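You operate a simulated robot arm through the tools that you are given. There is no shell and no other tool.

Carry out the task below with a simulated robot arm. There is one attempt and no reset: what you move stays moved.

Task
Swap the small ring for the size shown and shut both clamps.
Fine: the size stands on the upright plate; the old ring goes on the slotted plate; the new one sits in the round seat before the red and blue clamps close on it.

Only the result counts: the job must be done as asked and must still hold three seconds after the hand-in. Knocking over, shifting, dropping, spilling or breaking anything else fails it.

Robot
A 6-joint arm with a two-finger parallel gripper, fixed in place. Base frame: the origin is at the foot of the arm, x ahead of it, y to its left, z up; the work surface is at about z = 0.9. Readings come in m, rad, newtons and seconds.
Its first joint turns from -2.897 to 2.897 rad. Payload 3.91 kg.
The TCP is the grasp point between the finger pads, 0.03 m short of the fingertips. In the tool frame z runs along the fingers and y along their closing line. Largest opening 0.11 m; finger width 0.02, thickness 0.01; the body of the gripper, 0.048 by 0.112 m, starts 0.055 m behind the TCP.
Orientation is told as [roll, pitch, yaw] about the base's x, y, z axes, in that order, counted from this pose: with the fingers straight down and closing along the base's y, the tool's x points along the base's -x, its y along +y and its z along -z.

Tools
- The arm moves only by the tool arm_command. Its arguments are lists of equal length, an entry for each row: "offset": the shift along the tool's x, y, z in m, a list of three; "rot": the turn, a rotation vector about the tool's x, y, z in rad, a list of three; "grip": the closure, from 0 (fully open) to 1 (shut). In form: {"offset": [[x, y, z], ...], "rot": [[ax, ay, az], ...], "grip": [grip, ...]}. A call has 1 to 20 rows; each row is the pose to reach, as a shift and turn from the pose commanded when the call began, along the tool's axes at that moment. A row lasts 0.2 s, in which the tool goes at most 0.05 m and 0.15 rad; a call with a longer step from one row to the next is refused whole, and so is a gripper value outside its range. A pose out of reach is approached as far as the arm can. The call stops where the force on the tool passes 50 N (or 10 N more than at its start, if that is more) or the arm is blocked; 0.2 s more then pass. The fingers move at their own pace (about 0.108 m/s each) and stop on an object; they squeeze with about 36 N. The grip force told is the motor's: it shows also when the fingers shut on nothing. Time passes only in rows, and 0.2 s behind the last, so rows that repeat a pose let the fingers close. The reply holds the time, the measured pose of the TCP, the force on the tool along the base axes, the opening and the grip force, in the units named above and with some noise, with the torque about the TCP (base axes, N m) and any sound that the robot's microphone picked up, and new pictures: "show" is both (left out), scene, wrist or none.
- Cameras (640 x 400 px; columns grow to the right, rows downward): "scene" is fixed at [0.4042, 0.655, 1.4962]; the picture's right is [-0.80, -0.60, 0.00], its down [-0.54, 0.72, -0.43] and it looks along [0.26, -0.35, -0.90] (base axes); focal length 214 px, centre (320, 200). "wrist" rides on the gripper at [0.072, 0.017, -0.103] in the tool frame; the picture's right is [-0.23, 0.97, 0.00], its down [-0.76, -0.18, -0.62] and it looks along [-0.61, -0.14, 0.78] (tool axes); focal length 222 px, centre (320, 200). There is no depth. A picture from a camera that has moved, and an enlarged one, comes with that camera's place and axes in the base frame and with its lens. The place of the scene camera against the robot may be out by one fixed shift of up to 0.012 m in any direction.
- close_up(camera, box): a new picture of the part [left, top, right, bottom] of that camera's present view, enlarged. The clock stands still meanwhile.
- job_done(): hands the job in; it is judged then, once.

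Places have to be worked out from the pictures, the camera data and where the tool is seen. Open the gripper and draw the arm clear of the work before you hand the job in, unless the task says otherwise.

The tools are called after "Call:" by a JSON object that holds its "op" and its "data". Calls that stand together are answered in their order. arm_command: Moves the arm, as the interface text tells. Its arguments: {"type":"object","properties":{"offset":{"type":"array","items":{"type":"array","items":{"type":"number"}}},"rot":{"type":"array","items":{"type":"array","items":{"type":"number"}}},"grip":{"type":"array","items":{"type":"number"}},"show":{"type":"string","enum":["both","scene","wrist","none"]}},"required":["offset","rot","grip"]} The other tools are called the same way: close_up (camera, box) takes an enlarged picture of a part of a camera's view; job_done () hands the job in.

At the start:

```text
time_s: 0.0
tool_pos: [0.7204, 0.1788, 1.1361]
tcp_rot: [0.001, 0.001, 0.001]
contact_force: [1.3, -0.5, -0.3]
moment: [-0.01, 0.0, -0.01]
opening: 0.1099
gripper_force: 0.1
```

scene: 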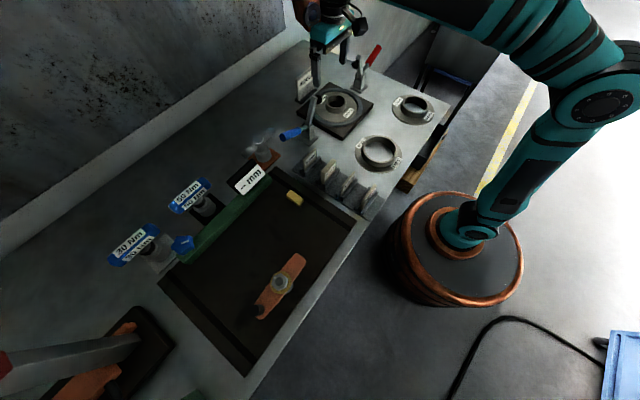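
wrist: 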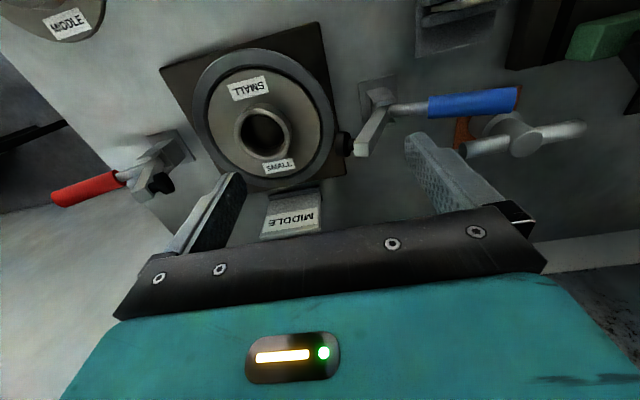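

The wrist view shows the SMALL ring in the seat and an upright plate reading "MIDDLE". I'll enlarge parts of the scene to find the rings, the clamps and the slotted plate.

Call:
{"op": "close_up", "data": {"camera": "scene", "box": [280, 40, 440, 140]}}

Call:
{"op": "close_up", "data": {"camera": "scene", "box": [280, 120, 440, 220]}}

Call:
{"op": "close_up", "data": {"camera": "wrist", "box": [0, 0, 640, 300]}}

```text
4.00 times, centred on (360, 90) of scene
camera zoom: at [0.4042, 0.655, 1.4962], right [-0.8, -0.6, 0.0], down [-0.54, 0.72, -0.43], along [0.26, -0.35, -0.9], focal length 858 px, centre (160, 640)
```

zoom: 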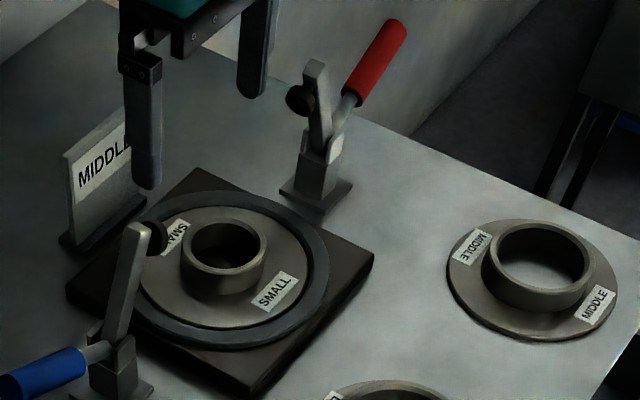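

```text
4.00 times, centred on (360, 170) of scene
camera zoom: at [0.4042, 0.655, 1.4962], right [-0.8, -0.6, 0.0], down [-0.54, 0.72, -0.43], along [0.26, -0.35, -0.9], focal length 858 px, centre (160, 320)
```

zoom: 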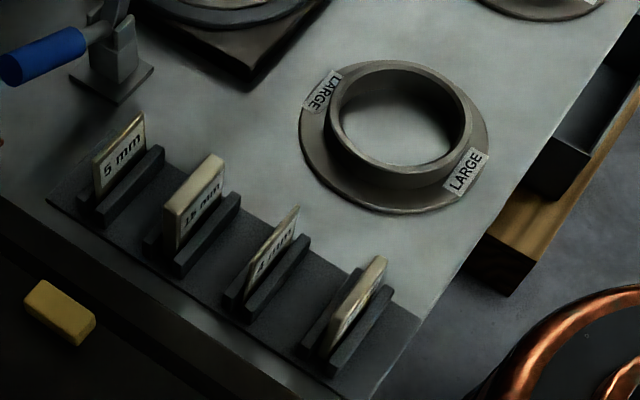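

```text
1.00 times, centred on (320, 150) of wrist (not enlarged: the box is as wide or as high as the picture)
camera zoom: at [0.6471, 0.1955, 1.2389], right [0.23, 0.97, 0.0], down [0.76, -0.18, 0.62], along [0.61, -0.14, -0.78], focal length 222 px, centre (320, 250)
```

zoom: 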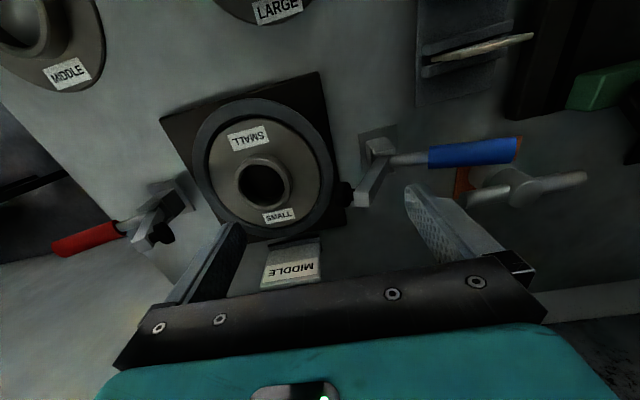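

The rings are flanged discs with a raised collar: SMALL is in the seat, MIDDLE and LARGE are on the bench. I still need to find the slotted plate, so I'll enlarge the rest of the scene.

Call:
{"op": "close_up", "data": {"camera": "scene", "box": [90, 120, 330, 270]}}

Call:
{"op": "close_up", "data": {"camera": "scene", "box": [0, 250, 240, 400]}}

Call:
{"op": "close_up", "data": {"camera": "scene", "box": [380, 20, 540, 120]}}

Call:
{"op": "close_up", "data": {"camera": "scene", "box": [220, 120, 380, 220]}}

Call:
{"op": "close_up", "data": {"camera": "scene", "box": [200, 220, 360, 320]}}

Call:
{"op": "close_up", "data": {"camera": "scene", "box": [540, 300, 640, 400]}}

```text
2.67 times, centred on (210, 195) of scene
camera zoom: at [0.4042, 0.655, 1.4962], right [-0.8, -0.6, 0.0], down [-0.54, 0.72, -0.43], along [0.26, -0.35, -0.9], focal length 572 px, centre (613, 213)
```

zoom: 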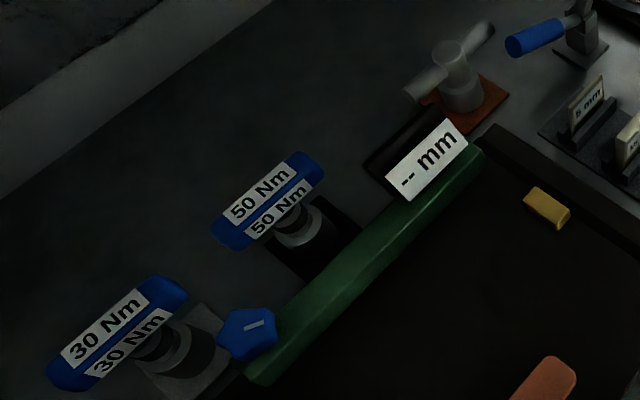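

```text
2.67 times, centred on (120, 325) of scene
camera zoom: at [0.4042, 0.655, 1.4962], right [-0.8, -0.6, 0.0], down [-0.54, 0.72, -0.43], along [0.26, -0.35, -0.9], focal length 572 px, centre (853, -133)
```

zoom: 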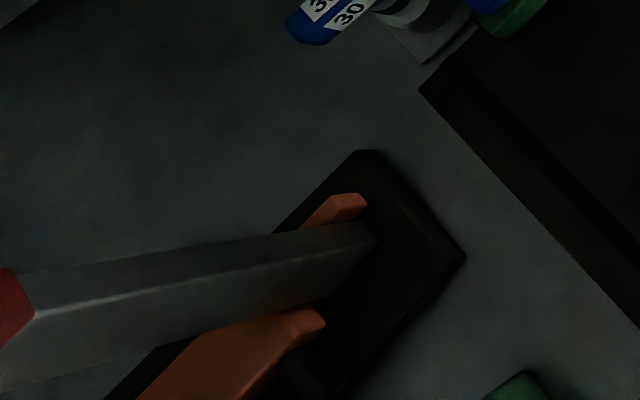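

```text
4.00 times, centred on (460, 70) of scene
camera zoom: at [0.4042, 0.655, 1.4962], right [-0.8, -0.6, 0.0], down [-0.54, 0.72, -0.43], along [0.26, -0.35, -0.9], focal length 858 px, centre (-240, 720)
```

zoom: 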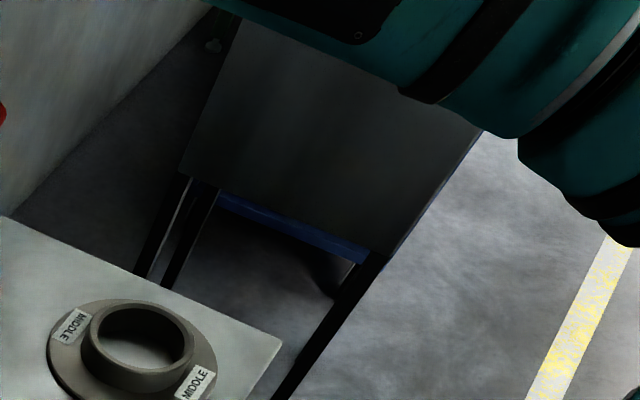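

```text
4.00 times, centred on (300, 170) of scene
camera zoom: at [0.4042, 0.655, 1.4962], right [-0.8, -0.6, 0.0], down [-0.54, 0.72, -0.43], along [0.26, -0.35, -0.9], focal length 858 px, centre (400, 320)
```

zoom: 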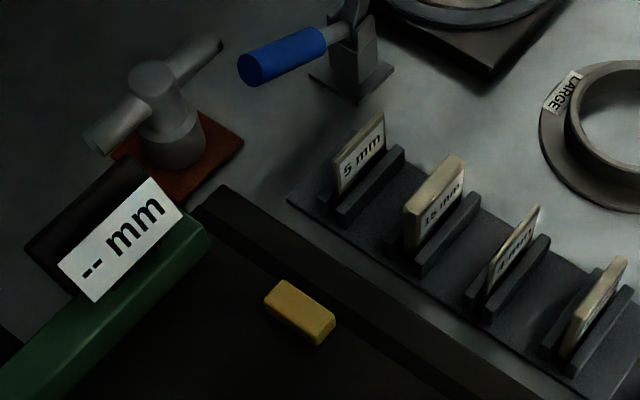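

```text
4.00 times, centred on (280, 270) of scene
camera zoom: at [0.4042, 0.655, 1.4962], right [-0.8, -0.6, 0.0], down [-0.54, 0.72, -0.43], along [0.26, -0.35, -0.9], focal length 858 px, centre (480, -80)
```

zoom: 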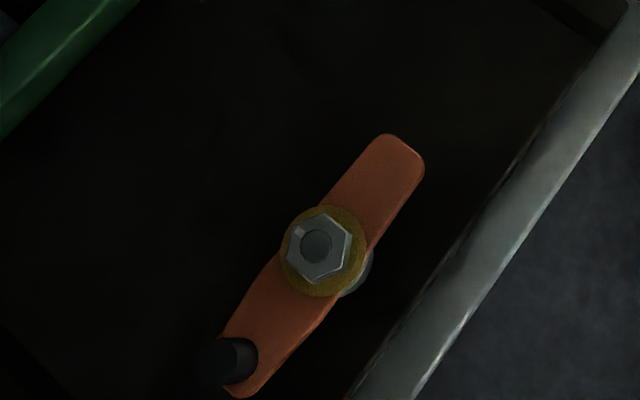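

```text
4.00 times, centred on (590, 350) of scene
camera zoom: at [0.4042, 0.655, 1.4962], right [-0.8, -0.6, 0.0], down [-0.54, 0.72, -0.43], along [0.26, -0.35, -0.9], focal length 858 px, centre (-760, -400)
```

zoom: 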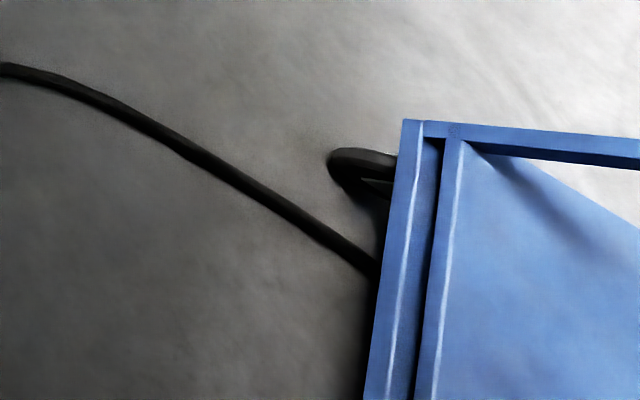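

The size plate reads MIDDLE and the MIDDLE ring lies near (0.53, -0.10). The only slotted thing I can see so far is the rack holding the mm shims, so I'll raise the arm, move it back and look around with the wrist camera.

Call:
{"op": "arm_command", "data": {"offset": [[0.03, 0, -0.03], [0.06, 0, -0.06], [0.09, 0.0, -0.09], [0.12, 0, -0.12], [0.15, 0.0, -0.14], [0.18, 0.0, -0.16], [0.21, 0, -0.18], [0.24, 0, -0.18]], "rot": [[0, 0, 0], [0, 0, 0], [0, 0, 0], [0, 0, 0], [0, 0, 0], [0, 0, 0], [0, 0, 0], [0, 0, 0]], "grip": [0, 0, 0, 0, 0, 0, 0, 0]}}

```text
time_s: 1.8
tool_pos: [0.4812, 0.1793, 1.3061]
tcp_rot: [0.002, -0.006, 0.002]
contact_force: [0.7, -0.6, 0.0]
moment: [0.0, 0.07, -0.01]
opening: 0.11
gripper_force: 0.1
out of reach, approached as far as the arm can: row 7, 8
camera wrist: at [0.4066, 0.1954, 1.4096], right [0.23, 0.97, 0.0], down [0.76, -0.18, 0.63], along [0.61, -0.14, -0.78], focal length 222 px, centre (320, 200)
```

scene: 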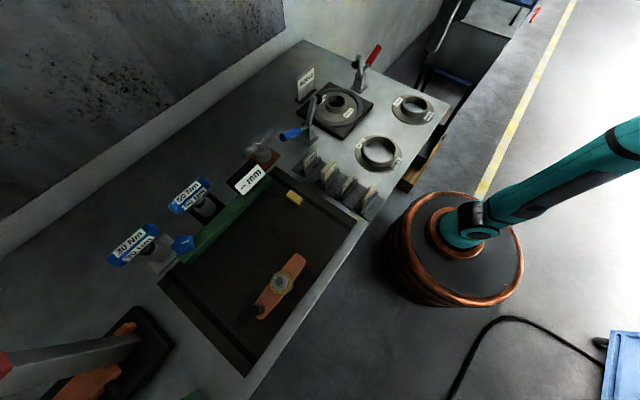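
wrist: 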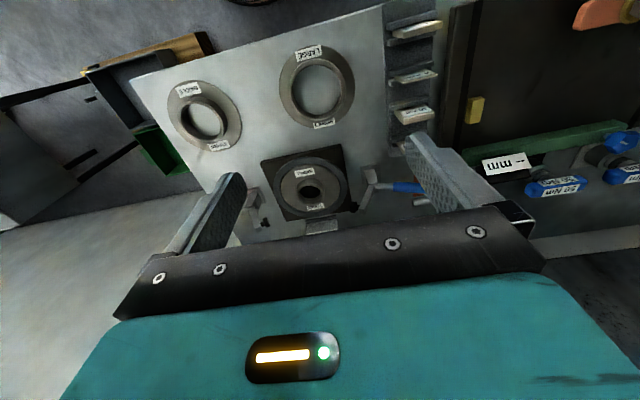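

There are more objects below the bench edge on the -y side, a wooden shelf and a green bin. I'll zoom in there.

Call:
{"op": "close_up", "data": {"camera": "wrist", "box": [0, 20, 240, 170]}}

Call:
{"op": "close_up", "data": {"camera": "wrist", "box": [220, 20, 460, 240]}}

Call:
{"op": "close_up", "data": {"camera": "scene", "box": [380, 0, 560, 110]}}

Call:
{"op": "close_up", "data": {"camera": "scene", "box": [280, 40, 440, 140]}}

```text
2.67 times, centred on (120, 95) of wrist
camera zoom: at [0.4066, 0.1954, 1.4096], right [0.23, 0.97, 0.0], down [0.76, -0.18, 0.63], along [0.61, -0.14, -0.78], focal length 592 px, centre (853, 480)
```

zoom: 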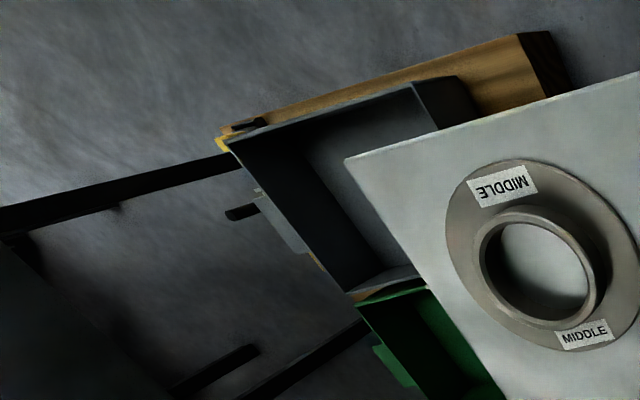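

```text
1.82 times, centred on (340, 130) of wrist
camera zoom: at [0.4066, 0.1954, 1.4096], right [0.23, 0.97, 0.0], down [0.76, -0.18, 0.63], along [0.61, -0.14, -0.78], focal length 404 px, centre (284, 327)
```

zoom: 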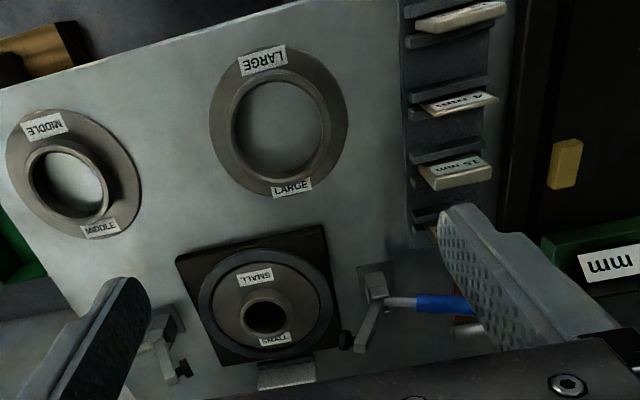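

```text
3.56 times, centred on (470, 55) of scene
camera zoom: at [0.4042, 0.655, 1.4962], right [-0.8, -0.6, 0.0], down [-0.54, 0.72, -0.43], along [0.26, -0.35, -0.9], focal length 763 px, centre (-213, 716)
```

zoom: 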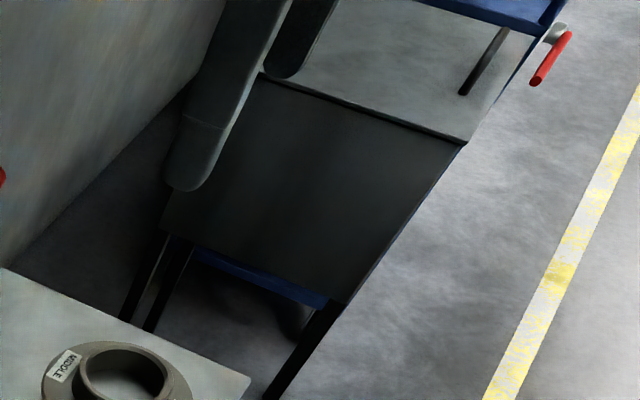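

```text
4.00 times, centred on (360, 90) of scene
camera zoom: at [0.4042, 0.655, 1.4962], right [-0.8, -0.6, 0.0], down [-0.54, 0.72, -0.43], along [0.26, -0.35, -0.9], focal length 858 px, centre (160, 640)
```

zoom: 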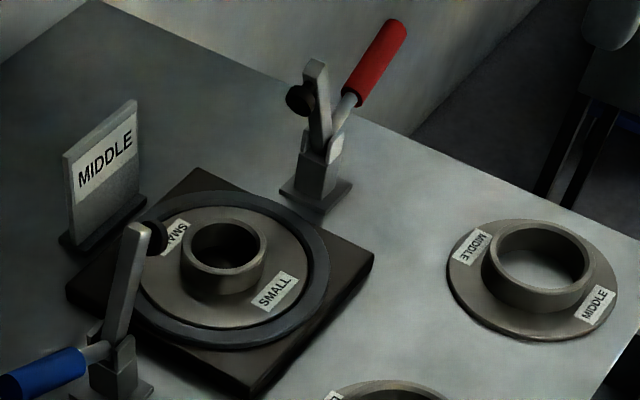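

There is another table beyond the bench on the -y side. I'll turn the tool and shift so the wrist camera looks toward -y.

Call:
{"op": "arm_command", "data": {"offset": [[0.005, -0.035, 0.01], [0.01, -0.07, 0.02], [0.015, -0.105, 0.02], [0.02, -0.14, 0.02], [0.025, -0.175, 0.02], [0.03, -0.21, 0.02], [0.035, -0.245, 0.02], [0.04, -0.28, 0.02], [0.045, -0.315, 0.02], [0.05, -0.35, 0.02], [0.05, -0.38, 0.02]], "rot": [[0, 0, 0.143], [0, 0, 0.286], [0, 0, 0.429], [0, 0, 0.572], [0, 0, 0.715], [0, 0, 0.858], [0, 0, 1.0], [0, 0, 1.143], [0, 0, 1.286], [0, 0, 1.429], [0, 0, 1.57]], "grip": [0, 0, 0, 0, 0, 0, 0, 0, 0, 0, 0]}}

```text
time_s: 4.2
tool_pos: [0.431, -0.2015, 1.2866]
tcp_rot: [-0.001, -0.001, -1.571]
contact_force: [0.4, 0.7, 0.1]
moment: [0.0, -0.02, -0.03]
opening: 0.1102
gripper_force: 0.1
camera wrist: at [0.4465, -0.1284, 1.3901], right [0.97, -0.23, 0.0], down [-0.18, -0.76, 0.62], along [-0.14, -0.61, -0.78], focal length 222 px, centre (320, 200)
```

scene: 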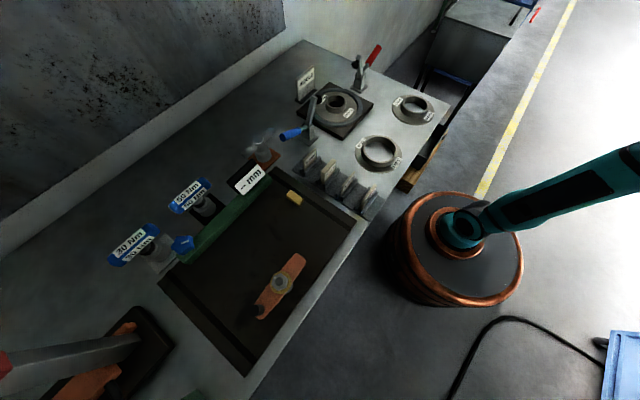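
wrist: 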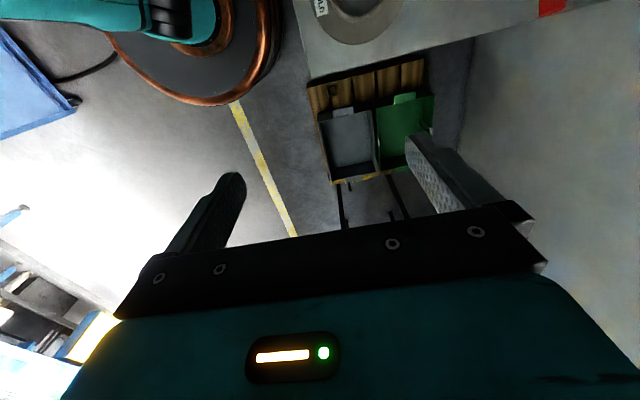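

That far table is out of reach, and only two bins hang on the end of the bench here. I'll survey the +y part of the bench next.

Call:
{"op": "arm_command", "data": {"offset": [[0.045, 0, 0], [0.09, 0, 0], [0.135, 0, 0], [0.18, 0, 0], [0.225, 0, 0], [0.27, 0, 0], [0.315, 0, 0], [0.36, 0, 0], [0.405, 0, 0], [0.45, 0, 0], [0.495, 0, 0], [0.54, 0, 0], [0.585, 0, 0], [0.63, 0, 0], [0.675, 0, 0], [0.72, 0, 0]], "rot": [[0, 0, -0.1], [0, 0, -0.2], [0, 0, -0.3], [0, 0, -0.4], [0, 0, -0.5], [0, 0, -0.6], [0, 0, -0.7], [0, 0, -0.8], [0, 0, -0.9], [0, 0, -1.0], [0, 0, -1.1], [0, 0, -1.2], [0, 0, -1.3], [0, 0, -1.4], [0, 0, -1.5], [0, 0, -1.57]], "grip": [0, 0, 0, 0, 0, 0, 0, 0, 0, 0, 0, 0, 0, 0, 0, 0]}}

```text
time_s: 7.6
tool_pos: [0.4297, 0.5173, 1.2856]
tcp_rot: [0.007, -0.005, 0.001]
contact_force: [-1.5, 0.3, 0.1]
moment: [0.09, -0.04, -0.01]
opening: 0.1102
gripper_force: 0.1
camera wrist: at [0.3548, 0.5337, 1.3888], right [0.23, 0.97, 0.01], down [0.76, -0.18, 0.63], along [0.61, -0.14, -0.78], focal length 222 px, centre (320, 200)
```

scene: 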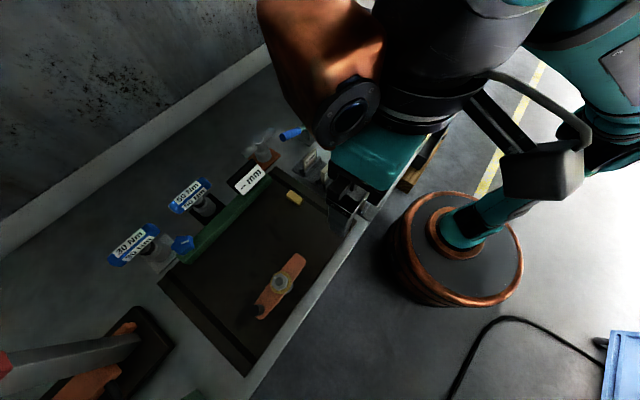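
wrist: 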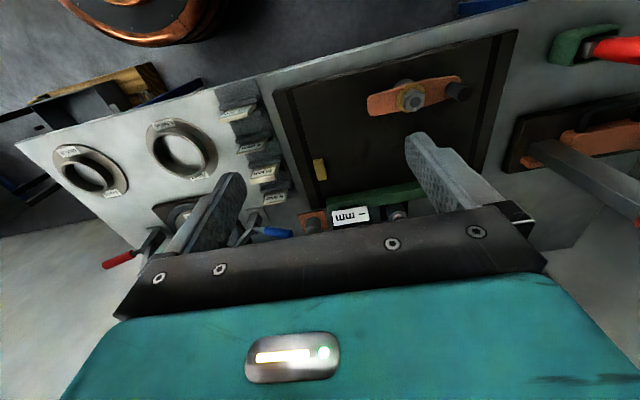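

There's a large dark plate in the middle of the bench with an orange strap clamp bolted on it. I'll zoom in on it to check for slots, and look at the far +y side too.

Call:
{"op": "close_up", "data": {"camera": "wrist", "box": [260, 20, 520, 200]}}

Call:
{"op": "close_up", "data": {"camera": "wrist", "box": [480, 0, 640, 240]}}

Call:
{"op": "close_up", "data": {"camera": "wrist", "box": [0, 40, 340, 260]}}

Call:
{"op": "close_up", "data": {"camera": "scene", "box": [150, 160, 370, 380]}}

```text
2.22 times, centred on (390, 110) of wrist
camera zoom: at [0.3548, 0.5337, 1.3888], right [0.23, 0.97, 0.01], down [0.76, -0.18, 0.63], along [0.61, -0.14, -0.78], focal length 494 px, centre (164, 400)
```

zoom: 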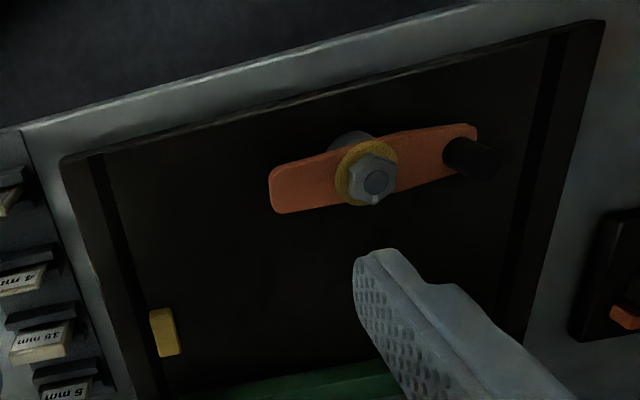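

```text
1.67 times, centred on (560, 120) of wrist
camera zoom: at [0.3548, 0.5337, 1.3888], right [0.23, 0.97, 0.01], down [0.76, -0.18, 0.63], along [0.61, -0.14, -0.78], focal length 370 px, centre (-80, 333)
```

zoom: 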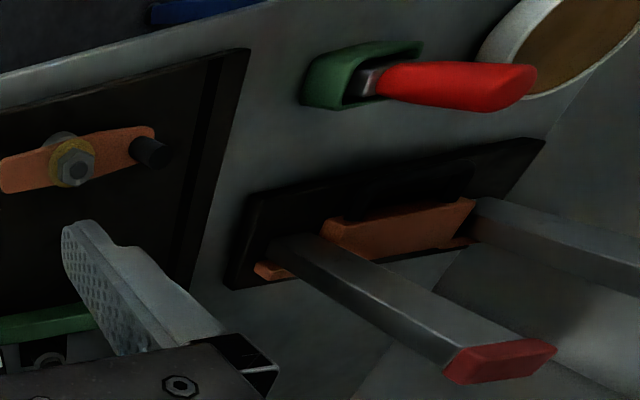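

```text
1.82 times, centred on (170, 150) of wrist
camera zoom: at [0.3548, 0.5337, 1.3888], right [0.23, 0.97, 0.01], down [0.76, -0.18, 0.63], along [0.61, -0.14, -0.78], focal length 404 px, centre (593, 291)
```

zoom: 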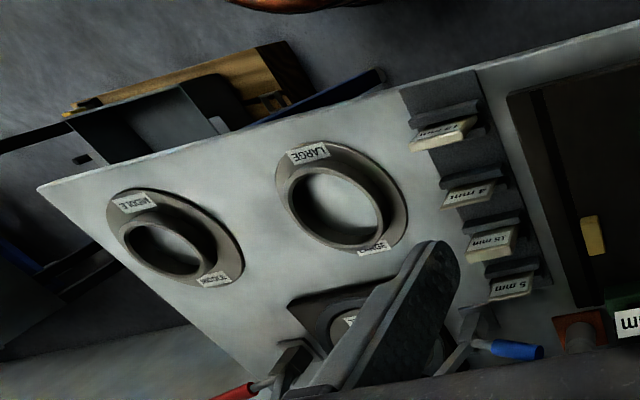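

```text
1.82 times, centred on (260, 270) of scene
camera zoom: at [0.4042, 0.655, 1.4962], right [-0.8, -0.6, 0.0], down [-0.54, 0.72, -0.43], along [0.26, -0.35, -0.9], focal length 390 px, centre (429, 73)
```

zoom: 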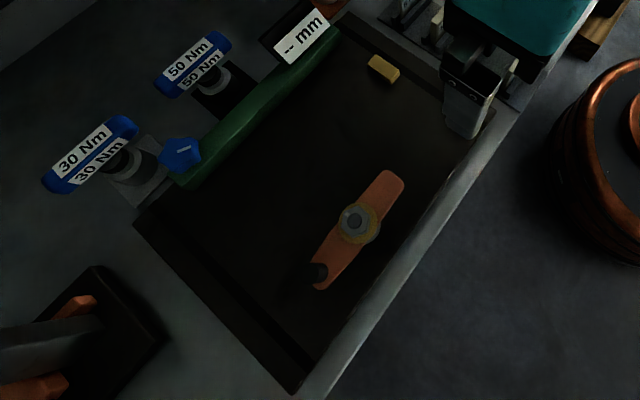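

The dark bands along the edges of the big dark plate look like slots, so I take it as the slotted plate, with x about 0.43–0.78 and y about 0.40–0.87. Next I'll tilt the tool and look at the clamps and the seat from the front.

Call:
{"op": "arm_command", "data": {"offset": [[-0.005, -0.04, 0.01], [-0.01, -0.08, 0.02], [-0.015, -0.12, 0.04], [-0.02, -0.16, 0.06], [-0.025, -0.2, 0.08], [-0.03, -0.24, 0.1], [-0.035, -0.28, 0.12], [-0.04, -0.32, 0.14], [-0.045, -0.36, 0.15], [-0.05, -0.4, 0.15], [-0.05, -0.43, 0.15]], "rot": [[0, -0.08, 0], [0, -0.16, 0], [0, -0.24, 0], [0, -0.32, 0], [0, -0.4, 0], [0, -0.48, 0], [0, -0.56, 0], [0, -0.64, 0], [0, -0.72, 0], [0, -0.8, 0], [0, -0.8, 0]], "grip": [0, 0, 0, 0, 0, 0, 0, 0, 0, 0, 0]}}

```text
time_s: 10.0
tool_pos: [0.4799, 0.088, 1.1369]
tcp_rot: [-0.001, -0.801, 0.0]
contact_force: [0.8, -0.6, 0.6]
moment: [-0.01, 0.0, 0.01]
opening: 0.1099
gripper_force: 0.0
camera wrist: at [0.3544, 0.1051, 1.1562], right [0.16, 0.97, 0.16], down [0.08, -0.18, 0.98], along [0.98, -0.14, -0.11], focal length 222 px, centre (320, 200)
```

scene: 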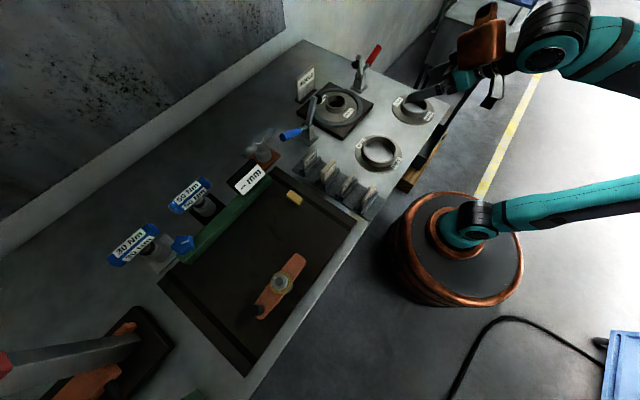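
wrist: 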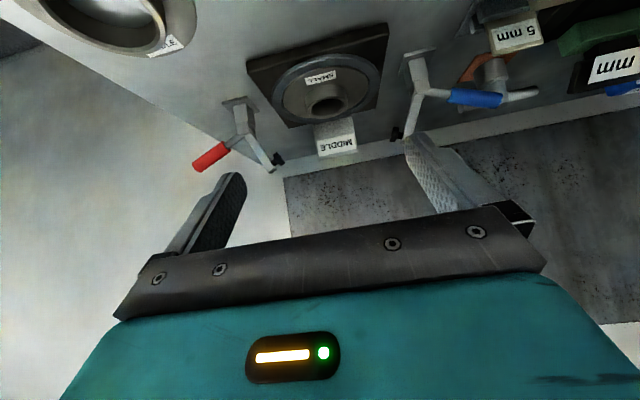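

Now both clamps are seen from the front, upside down in this picture. I'll zoom in.

Call:
{"op": "close_up", "data": {"camera": "wrist", "box": [180, 20, 420, 180]}}

Call:
{"op": "close_up", "data": {"camera": "wrist", "box": [180, 80, 300, 180]}}

Call:
{"op": "close_up", "data": {"camera": "wrist", "box": [380, 40, 500, 140]}}

Call:
{"op": "close_up", "data": {"camera": "scene", "box": [270, 70, 350, 150]}}

Call:
{"op": "close_up", "data": {"camera": "scene", "box": [330, 30, 410, 110]}}

```text
2.50 times, centred on (300, 100) of wrist
camera zoom: at [0.3544, 0.1051, 1.1562], right [0.16, 0.97, 0.16], down [0.08, -0.18, 0.98], along [0.98, -0.14, -0.11], focal length 555 px, centre (370, 450)
```

zoom: 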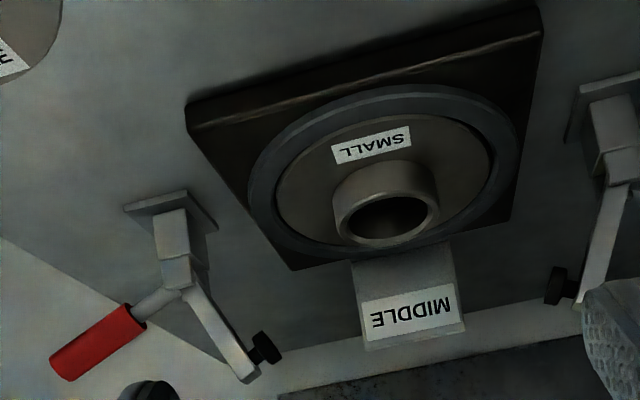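

```text
4.00 times, centred on (240, 130) of wrist
camera zoom: at [0.3544, 0.1051, 1.1562], right [0.16, 0.97, 0.16], down [0.08, -0.18, 0.98], along [0.98, -0.14, -0.11], focal length 888 px, centre (640, 480)
```

zoom: 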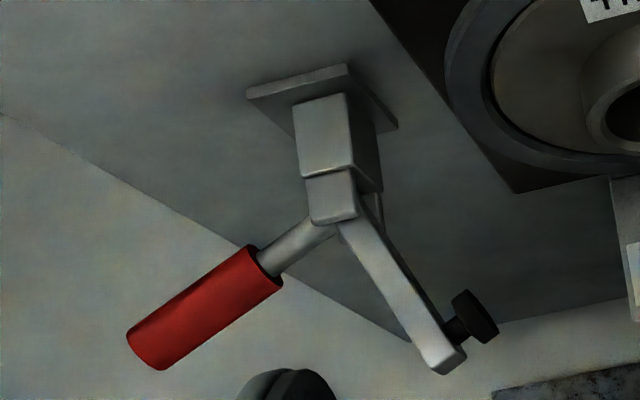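

```text
4.00 times, centred on (440, 90) of wrist
camera zoom: at [0.3544, 0.1051, 1.1562], right [0.16, 0.97, 0.16], down [0.08, -0.18, 0.98], along [0.98, -0.14, -0.11], focal length 888 px, centre (-160, 640)
```

zoom: 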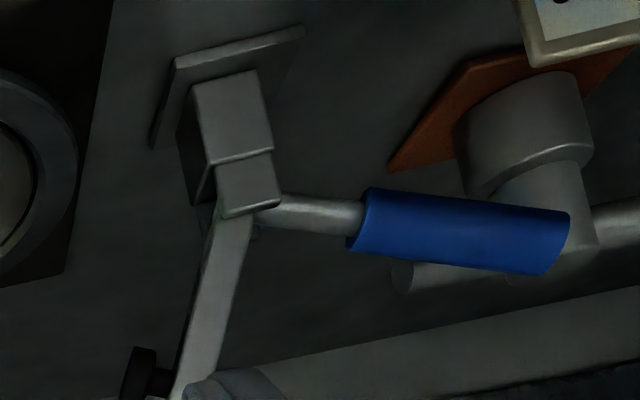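

```text
5.00 times, centred on (310, 110) of scene
camera zoom: at [0.4042, 0.655, 1.4962], right [-0.8, -0.6, 0.0], down [-0.54, 0.72, -0.43], along [0.26, -0.35, -0.9], focal length 1072 px, centre (370, 650)
```

zoom: 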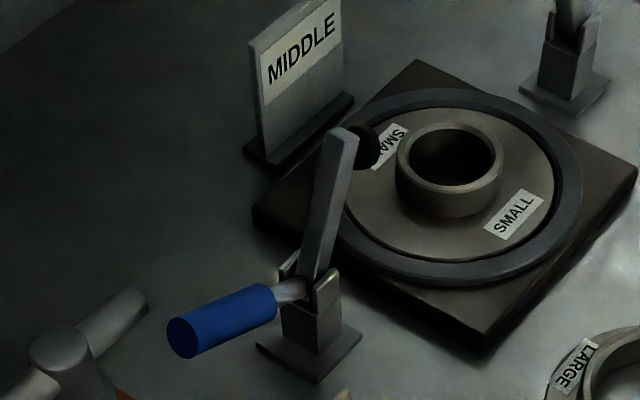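

```text
5.00 times, centred on (370, 70) of scene
camera zoom: at [0.4042, 0.655, 1.4962], right [-0.8, -0.6, 0.0], down [-0.54, 0.72, -0.43], along [0.26, -0.35, -0.9], focal length 1072 px, centre (70, 850)
```

zoom: 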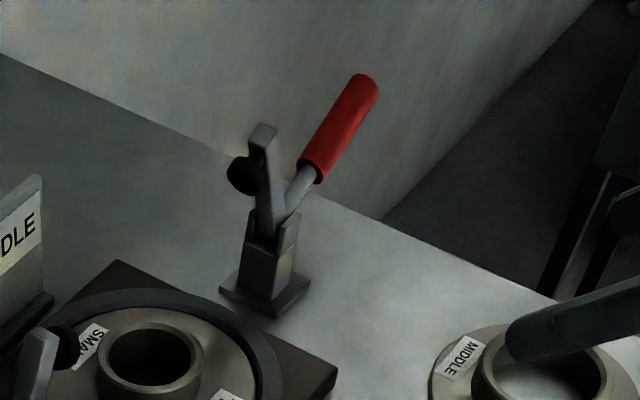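

Each clamp is an L-shaped lever, with the arm up leaning toward the seat and the handle pointing outward about 25° above horizontal. Closing one means swinging its handle up to vertical, toward the seat. I'll go above the seat with the tool vertical to measure the small ring.

Call:
{"op": "arm_command", "data": {"offset": [[-0.0256, 0.001, 0.0204], [-0.0512, 0.002, 0.0408], [-0.0769, 0.003, 0.0611], [-0.1025, 0.004, 0.0815], [-0.1281, 0.005, 0.1019], [-0.1537, 0.006, 0.1222], [-0.1794, 0.007, 0.1426], [-0.205, 0.007, 0.163]], "rot": [[0, 0.1, 0], [0, 0.2, 0], [0, 0.3, 0], [0, 0.4, 0], [0, 0.5, 0], [0, 0.6, 0], [0, 0.7, 0], [0, 0.8, 0]], "grip": [0, 0, 0, 0, 0, 0, 0, 0]}}

```text
time_s: 11.8
tool_pos: [0.7394, 0.0964, 1.1702]
tcp_rot: [0.001, -0.001, 0.001]
contact_force: [-1.2, -1.1, 2.2]
moment: [0.01, -0.09, 0.0]
opening: 0.1099
gripper_force: 0.0
camera wrist: at [0.6661, 0.1129, 1.274], right [0.23, 0.97, 0.0], down [0.76, -0.18, 0.62], along [0.61, -0.14, -0.78], focal length 222 px, centre (320, 200)
```

scene: 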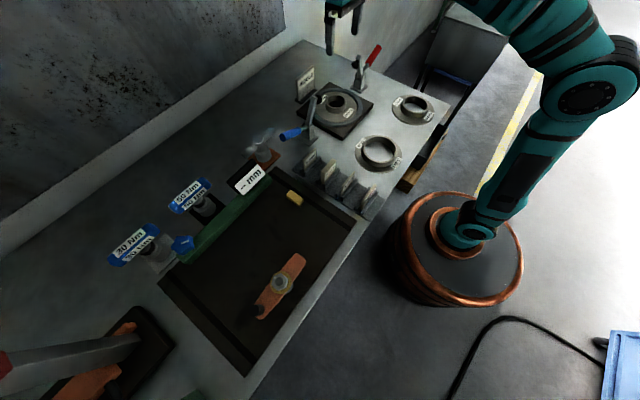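
wrist: 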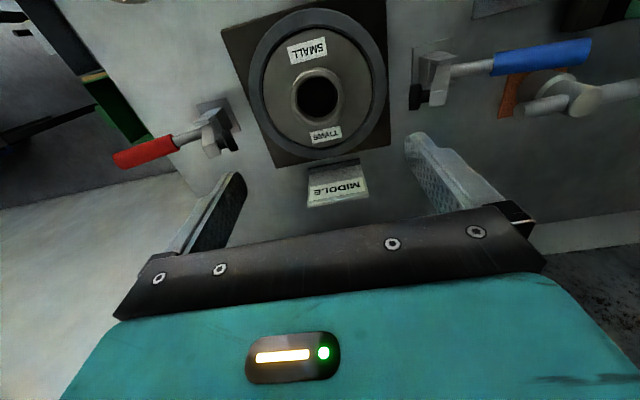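

Call:
{"op": "close_up", "data": {"camera": "wrist", "box": [220, 0, 420, 220]}}

Call:
{"op": "close_up", "data": {"camera": "wrist", "box": [240, 0, 400, 160]}}

```text
1.82 times, centred on (320, 110) of wrist
camera zoom: at [0.6661, 0.1129, 1.274], right [0.23, 0.97, 0.0], down [0.76, -0.18, 0.62], along [0.61, -0.14, -0.78], focal length 404 px, centre (320, 364)
```

zoom: 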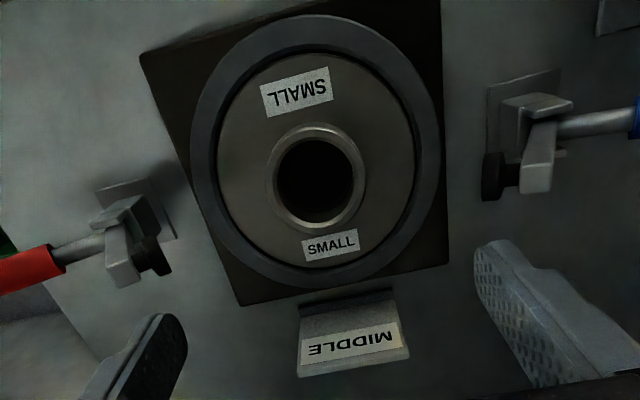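

```text
2.50 times, centred on (320, 80) of wrist
camera zoom: at [0.6661, 0.1129, 1.274], right [0.23, 0.97, 0.0], down [0.76, -0.18, 0.62], along [0.61, -0.14, -0.78], focal length 555 px, centre (320, 500)
```

zoom: 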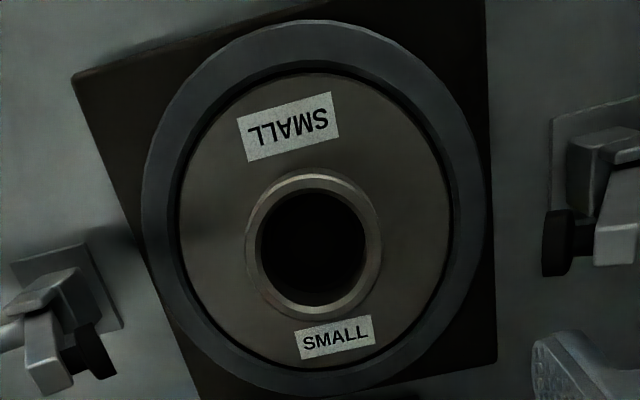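

The small ring's hub centre comes out at about (0.746, 0.091). Its top is near z 0.941, the flange top near 0.915, the hub is about 75 mm across and the flange about 160 mm. I'll correct the position and come down partway to check it.

Call:
{"op": "arm_command", "data": {"offset": [[-0.003, -0.003, 0.03], [-0.006, -0.0056, 0.06], [-0.006, -0.0056, 0.09], [-0.006, -0.0056, 0.12], [-0.006, -0.0056, 0.15], [-0.006, -0.0056, 0.15]], "rot": [[0, 0, 0], [0, 0, 0], [0, 0, 0], [0, 0, 0], [0, 0, 0], [0, 0, 0]], "grip": [0, 0, 0, 0, 0, 0]}}

Call:
{"op": "close_up", "data": {"camera": "wrist", "box": [220, 40, 420, 220]}}

```text
time_s: 13.2
tool_pos: [0.7452, 0.0894, 1.0205]
tcp_rot: [0.0, 0.0, 0.0]
contact_force: [-0.8, -0.1, -0.7]
moment: [0.0, 0.03, -0.01]
opening: 0.1099
gripper_force: 0.0
camera wrist: at [0.6722, 0.107, 1.1236], right [0.23, 0.97, 0.0], down [0.76, -0.18, 0.62], along [0.61, -0.14, -0.78], focal length 222 px, centre (320, 200)
```

scene: 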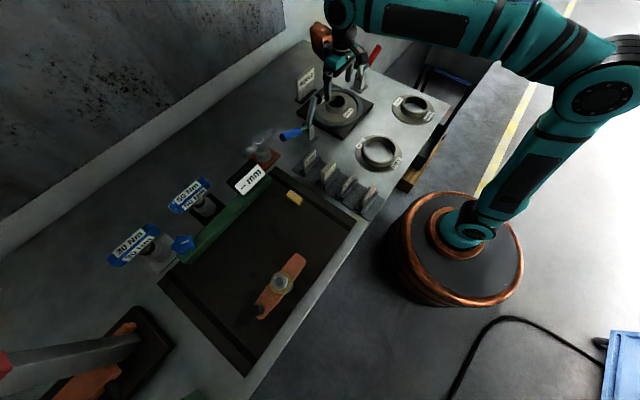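
wrist: 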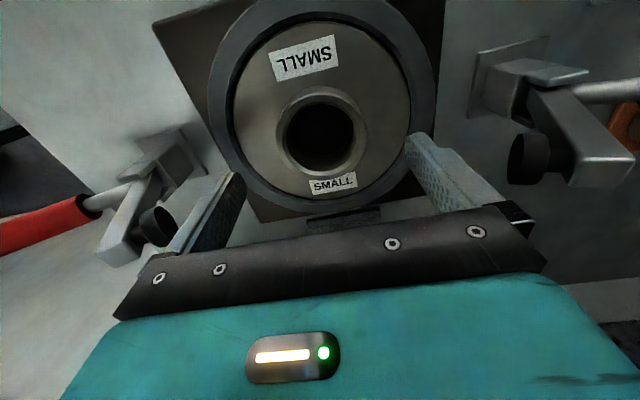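

```text
2.22 times, centred on (320, 130) of wrist
camera zoom: at [0.6722, 0.107, 1.1236], right [0.23, 0.97, 0.0], down [0.76, -0.18, 0.62], along [0.61, -0.14, -0.78], focal length 494 px, centre (320, 356)
```

zoom: 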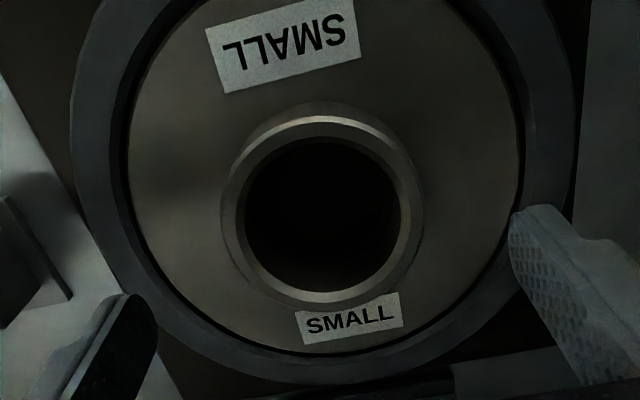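

The hub centre now measures about (0.747, 0.091). I'll lower so the fingertips stay just above the flange (TCP z about 0.949) and close on the hub.

Call:
{"op": "arm_command", "data": {"offset": [[-0.001, 0.0, 0.02], [-0.001, 0.0, 0.04], [-0.001, 0, 0.055], [-0.001, 0, 0.065], [-0.001, 0, 0.071], [-0.001, 0, 0.071], [-0.001, 0, 0.071], [-0.001, 0, 0.071], [-0.001, 0, 0.071], [-0.001, 0, 0.071]], "rot": [[0, 0, 0], [0, 0, 0], [0, 0, 0], [0, 0, 0], [0, 0, 0], [0, 0, 0], [0, 0, 0], [0, 0, 0], [0, 0, 0], [0, 0, 0]], "grip": [0, 0, 0, 0, 0, 0.5, 1, 1, 1, 1]}}

Call:
{"op": "close_up", "data": {"camera": "wrist", "box": [180, 40, 460, 220]}}

```text
time_s: 14.6
tool_pos: [0.7452, 0.0887, 0.9552]
tcp_rot: [0.0, -0.008, -0.001]
contact_force: [-2.2, -4.0, 14.6]
moment: [0.01, 0.78, 0.11]
opening: 0.0777
gripper_force: 22.6
stopped in row 6: the force on the tool passed its limit at 131 N (the readings are from after the stop); the commanded pose is now the measured one
camera wrist: at [0.6717, 0.1056, 1.0577], right [0.23, 0.97, 0.0], down [0.76, -0.18, 0.63], along [0.61, -0.14, -0.78], focal length 222 px, centre (320, 200)
```

scene: 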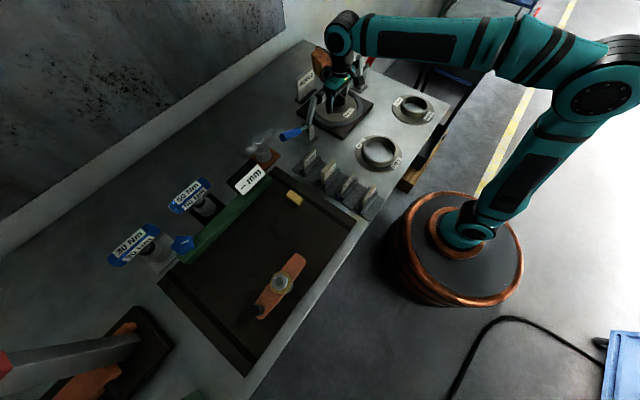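
wrist: 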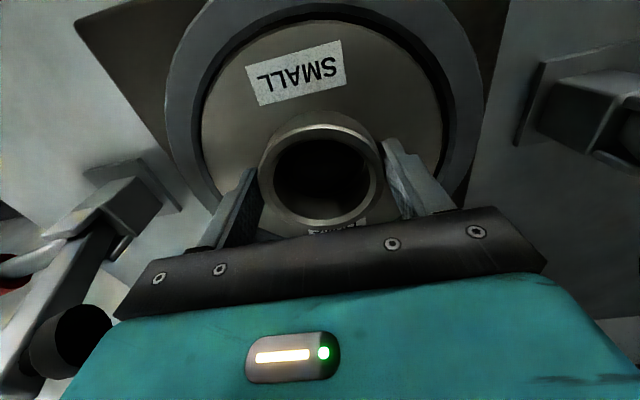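

```text
2.22 times, centred on (320, 130) of wrist
camera zoom: at [0.6717, 0.1056, 1.0577], right [0.23, 0.97, 0.0], down [0.76, -0.18, 0.63], along [0.61, -0.14, -0.78], focal length 494 px, centre (320, 356)
```

zoom: 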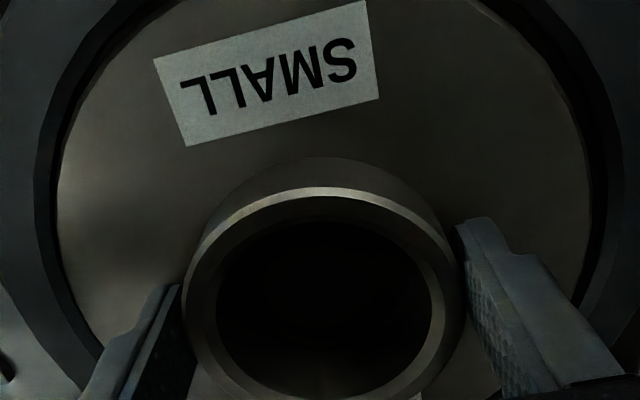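

The call stopped on contact: the fingers are on the hub (opening 0.0777) and the fingertips seem to be resting on the flange, with about 15 N upward. I'll tighten the grip and ease up slightly.

Call:
{"op": "arm_command", "data": {"offset": [[0, 0, 0], [0, 0, -0.001], [0, 0, -0.002], [0, 0, -0.003]], "rot": [[0, 0, 0], [0, 0, 0], [0, 0, 0], [0, 0, 0]], "grip": [1, 1, 1, 1]}}

Call:
{"op": "close_up", "data": {"camera": "scene", "box": [280, 50, 400, 150]}}

```text
time_s: 15.6
tool_pos: [0.7452, 0.0903, 0.9551]
tcp_rot: [-0.001, -0.004, 0.001]
contact_force: [-0.2, -0.4, -0.8]
moment: [0.0, 0.03, -0.01]
opening: 0.0778
gripper_force: 36.1
camera wrist: at [0.6731, 0.1069, 1.0581], right [0.23, 0.97, 0.0], down [0.76, -0.18, 0.63], along [0.61, -0.14, -0.78], focal length 222 px, centre (320, 200)
```

scene: 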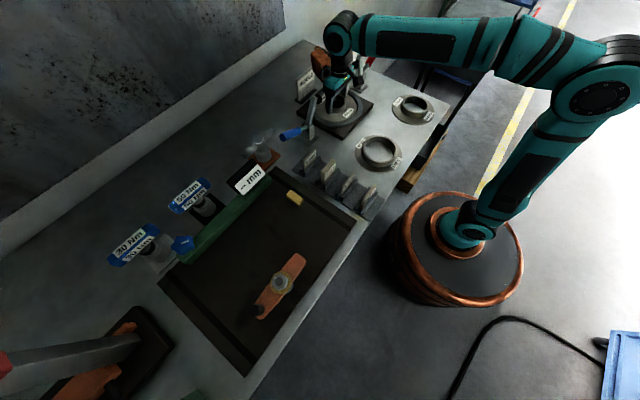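
wrist: 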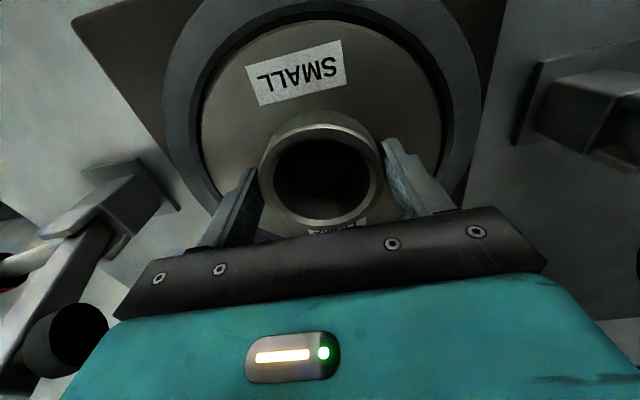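

```text
4.00 times, centred on (340, 100) of scene
camera zoom: at [0.4042, 0.655, 1.4962], right [-0.8, -0.6, 0.0], down [-0.54, 0.72, -0.43], along [0.26, -0.35, -0.9], focal length 858 px, centre (240, 600)
```

zoom: 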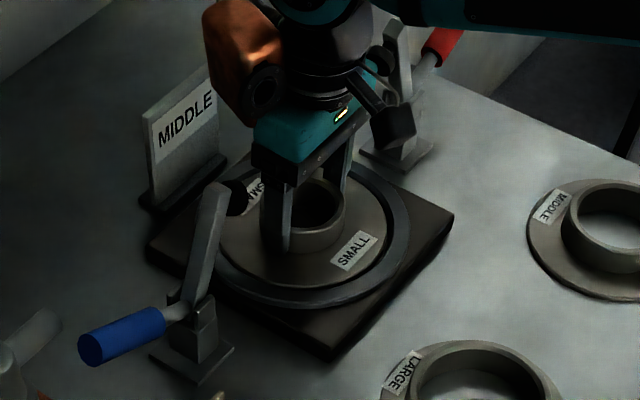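

The hub is held firmly with the force near zero. I'll lift straight up, slowly at first; the flange has about 20 mm clearance to each clamp pad.

Call:
{"op": "arm_command", "data": {"offset": [[0, 0, -0.003], [0, 0, -0.006], [0, 0, -0.01], [0, 0, -0.015], [0, 0, -0.02], [0, 0, -0.03], [0, 0, -0.04], [0, 0, -0.055], [0, 0, -0.075], [0, 0, -0.095], [0, 0, -0.12], [0, 0, -0.145], [0, 0, -0.17], [0, 0, -0.195], [0, 0, -0.22]], "rot": [[0, 0, 0], [0, 0, 0], [0, 0, 0], [0, 0, 0], [0, 0, 0], [0, 0, 0], [0, 0, 0], [0, 0, 0], [0, 0, 0], [0, 0, 0], [0, 0, 0], [0, 0, 0], [0, 0, 0], [0, 0, 0], [0, 0, 0]], "grip": [1, 1, 1, 1, 1, 1, 1, 1, 1, 1, 1, 1, 1, 1, 1]}}

Call:
{"op": "close_up", "data": {"camera": "wrist", "box": [120, 0, 520, 250]}}

```text
time_s: 18.8
tool_pos: [0.7471, 0.0882, 1.1766]
tcp_rot: [0.0, -0.006, 0.0]
contact_force: [0.2, -0.2, -8.5]
moment: [0.03, 0.06, 0.01]
opening: 0.0779
gripper_force: 35.6
camera wrist: at [0.672, 0.1055, 1.2793], right [0.23, 0.97, 0.0], down [0.76, -0.18, 0.63], along [0.61, -0.14, -0.78], focal length 222 px, centre (320, 200)
```

scene: 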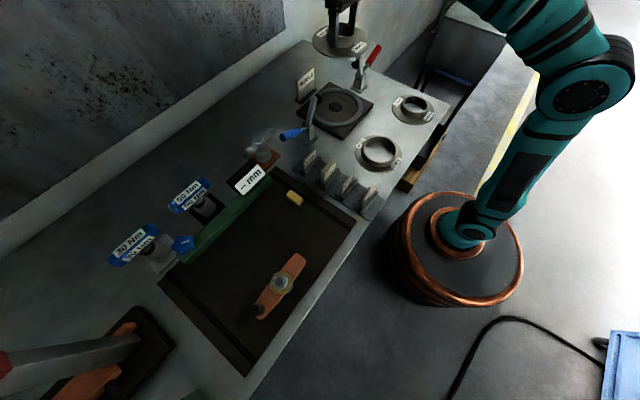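
wrist: 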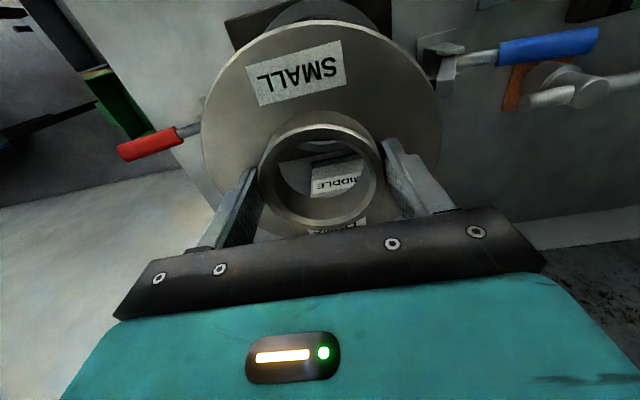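

```text
1.60 times, centred on (320, 125) of wrist
camera zoom: at [0.672, 0.1055, 1.2793], right [0.23, 0.97, 0.0], down [0.76, -0.18, 0.63], along [0.61, -0.14, -0.78], focal length 355 px, centre (320, 320)
```

zoom: 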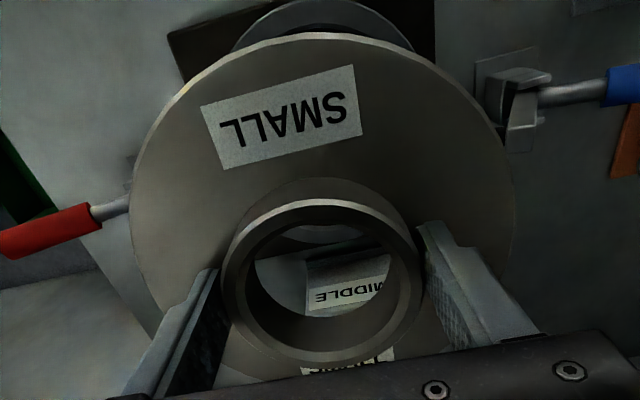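

The ring is out, weighing about 8.5 N. I'll look at the empty seat in the scene view before I carry the ring to the slotted plate.

Call:
{"op": "close_up", "data": {"camera": "scene", "box": [290, 70, 390, 150]}}

Call:
{"op": "close_up", "data": {"camera": "scene", "box": [310, 10, 380, 70]}}

```text
5.00 times, centred on (340, 110) of scene
camera zoom: at [0.4042, 0.655, 1.4962], right [-0.8, -0.6, 0.0], down [-0.54, 0.72, -0.43], along [0.26, -0.35, -0.9], focal length 1072 px, centre (220, 650)
```

zoom: 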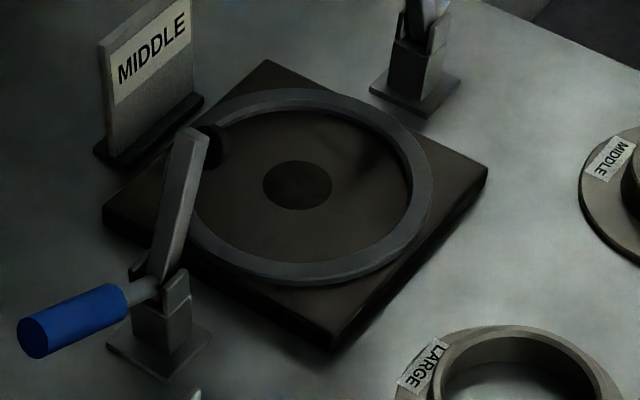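

```text
6.67 times, centred on (345, 40) of scene
camera zoom: at [0.4042, 0.655, 1.4962], right [-0.8, -0.6, 0.0], down [-0.54, 0.72, -0.43], along [0.26, -0.35, -0.9], focal length 1430 px, centre (153, 1267)
```

zoom: 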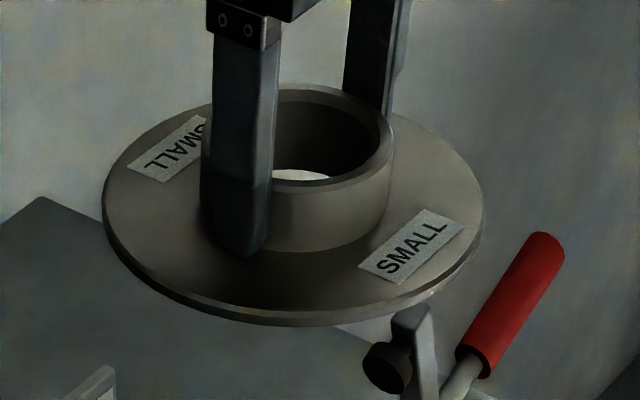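

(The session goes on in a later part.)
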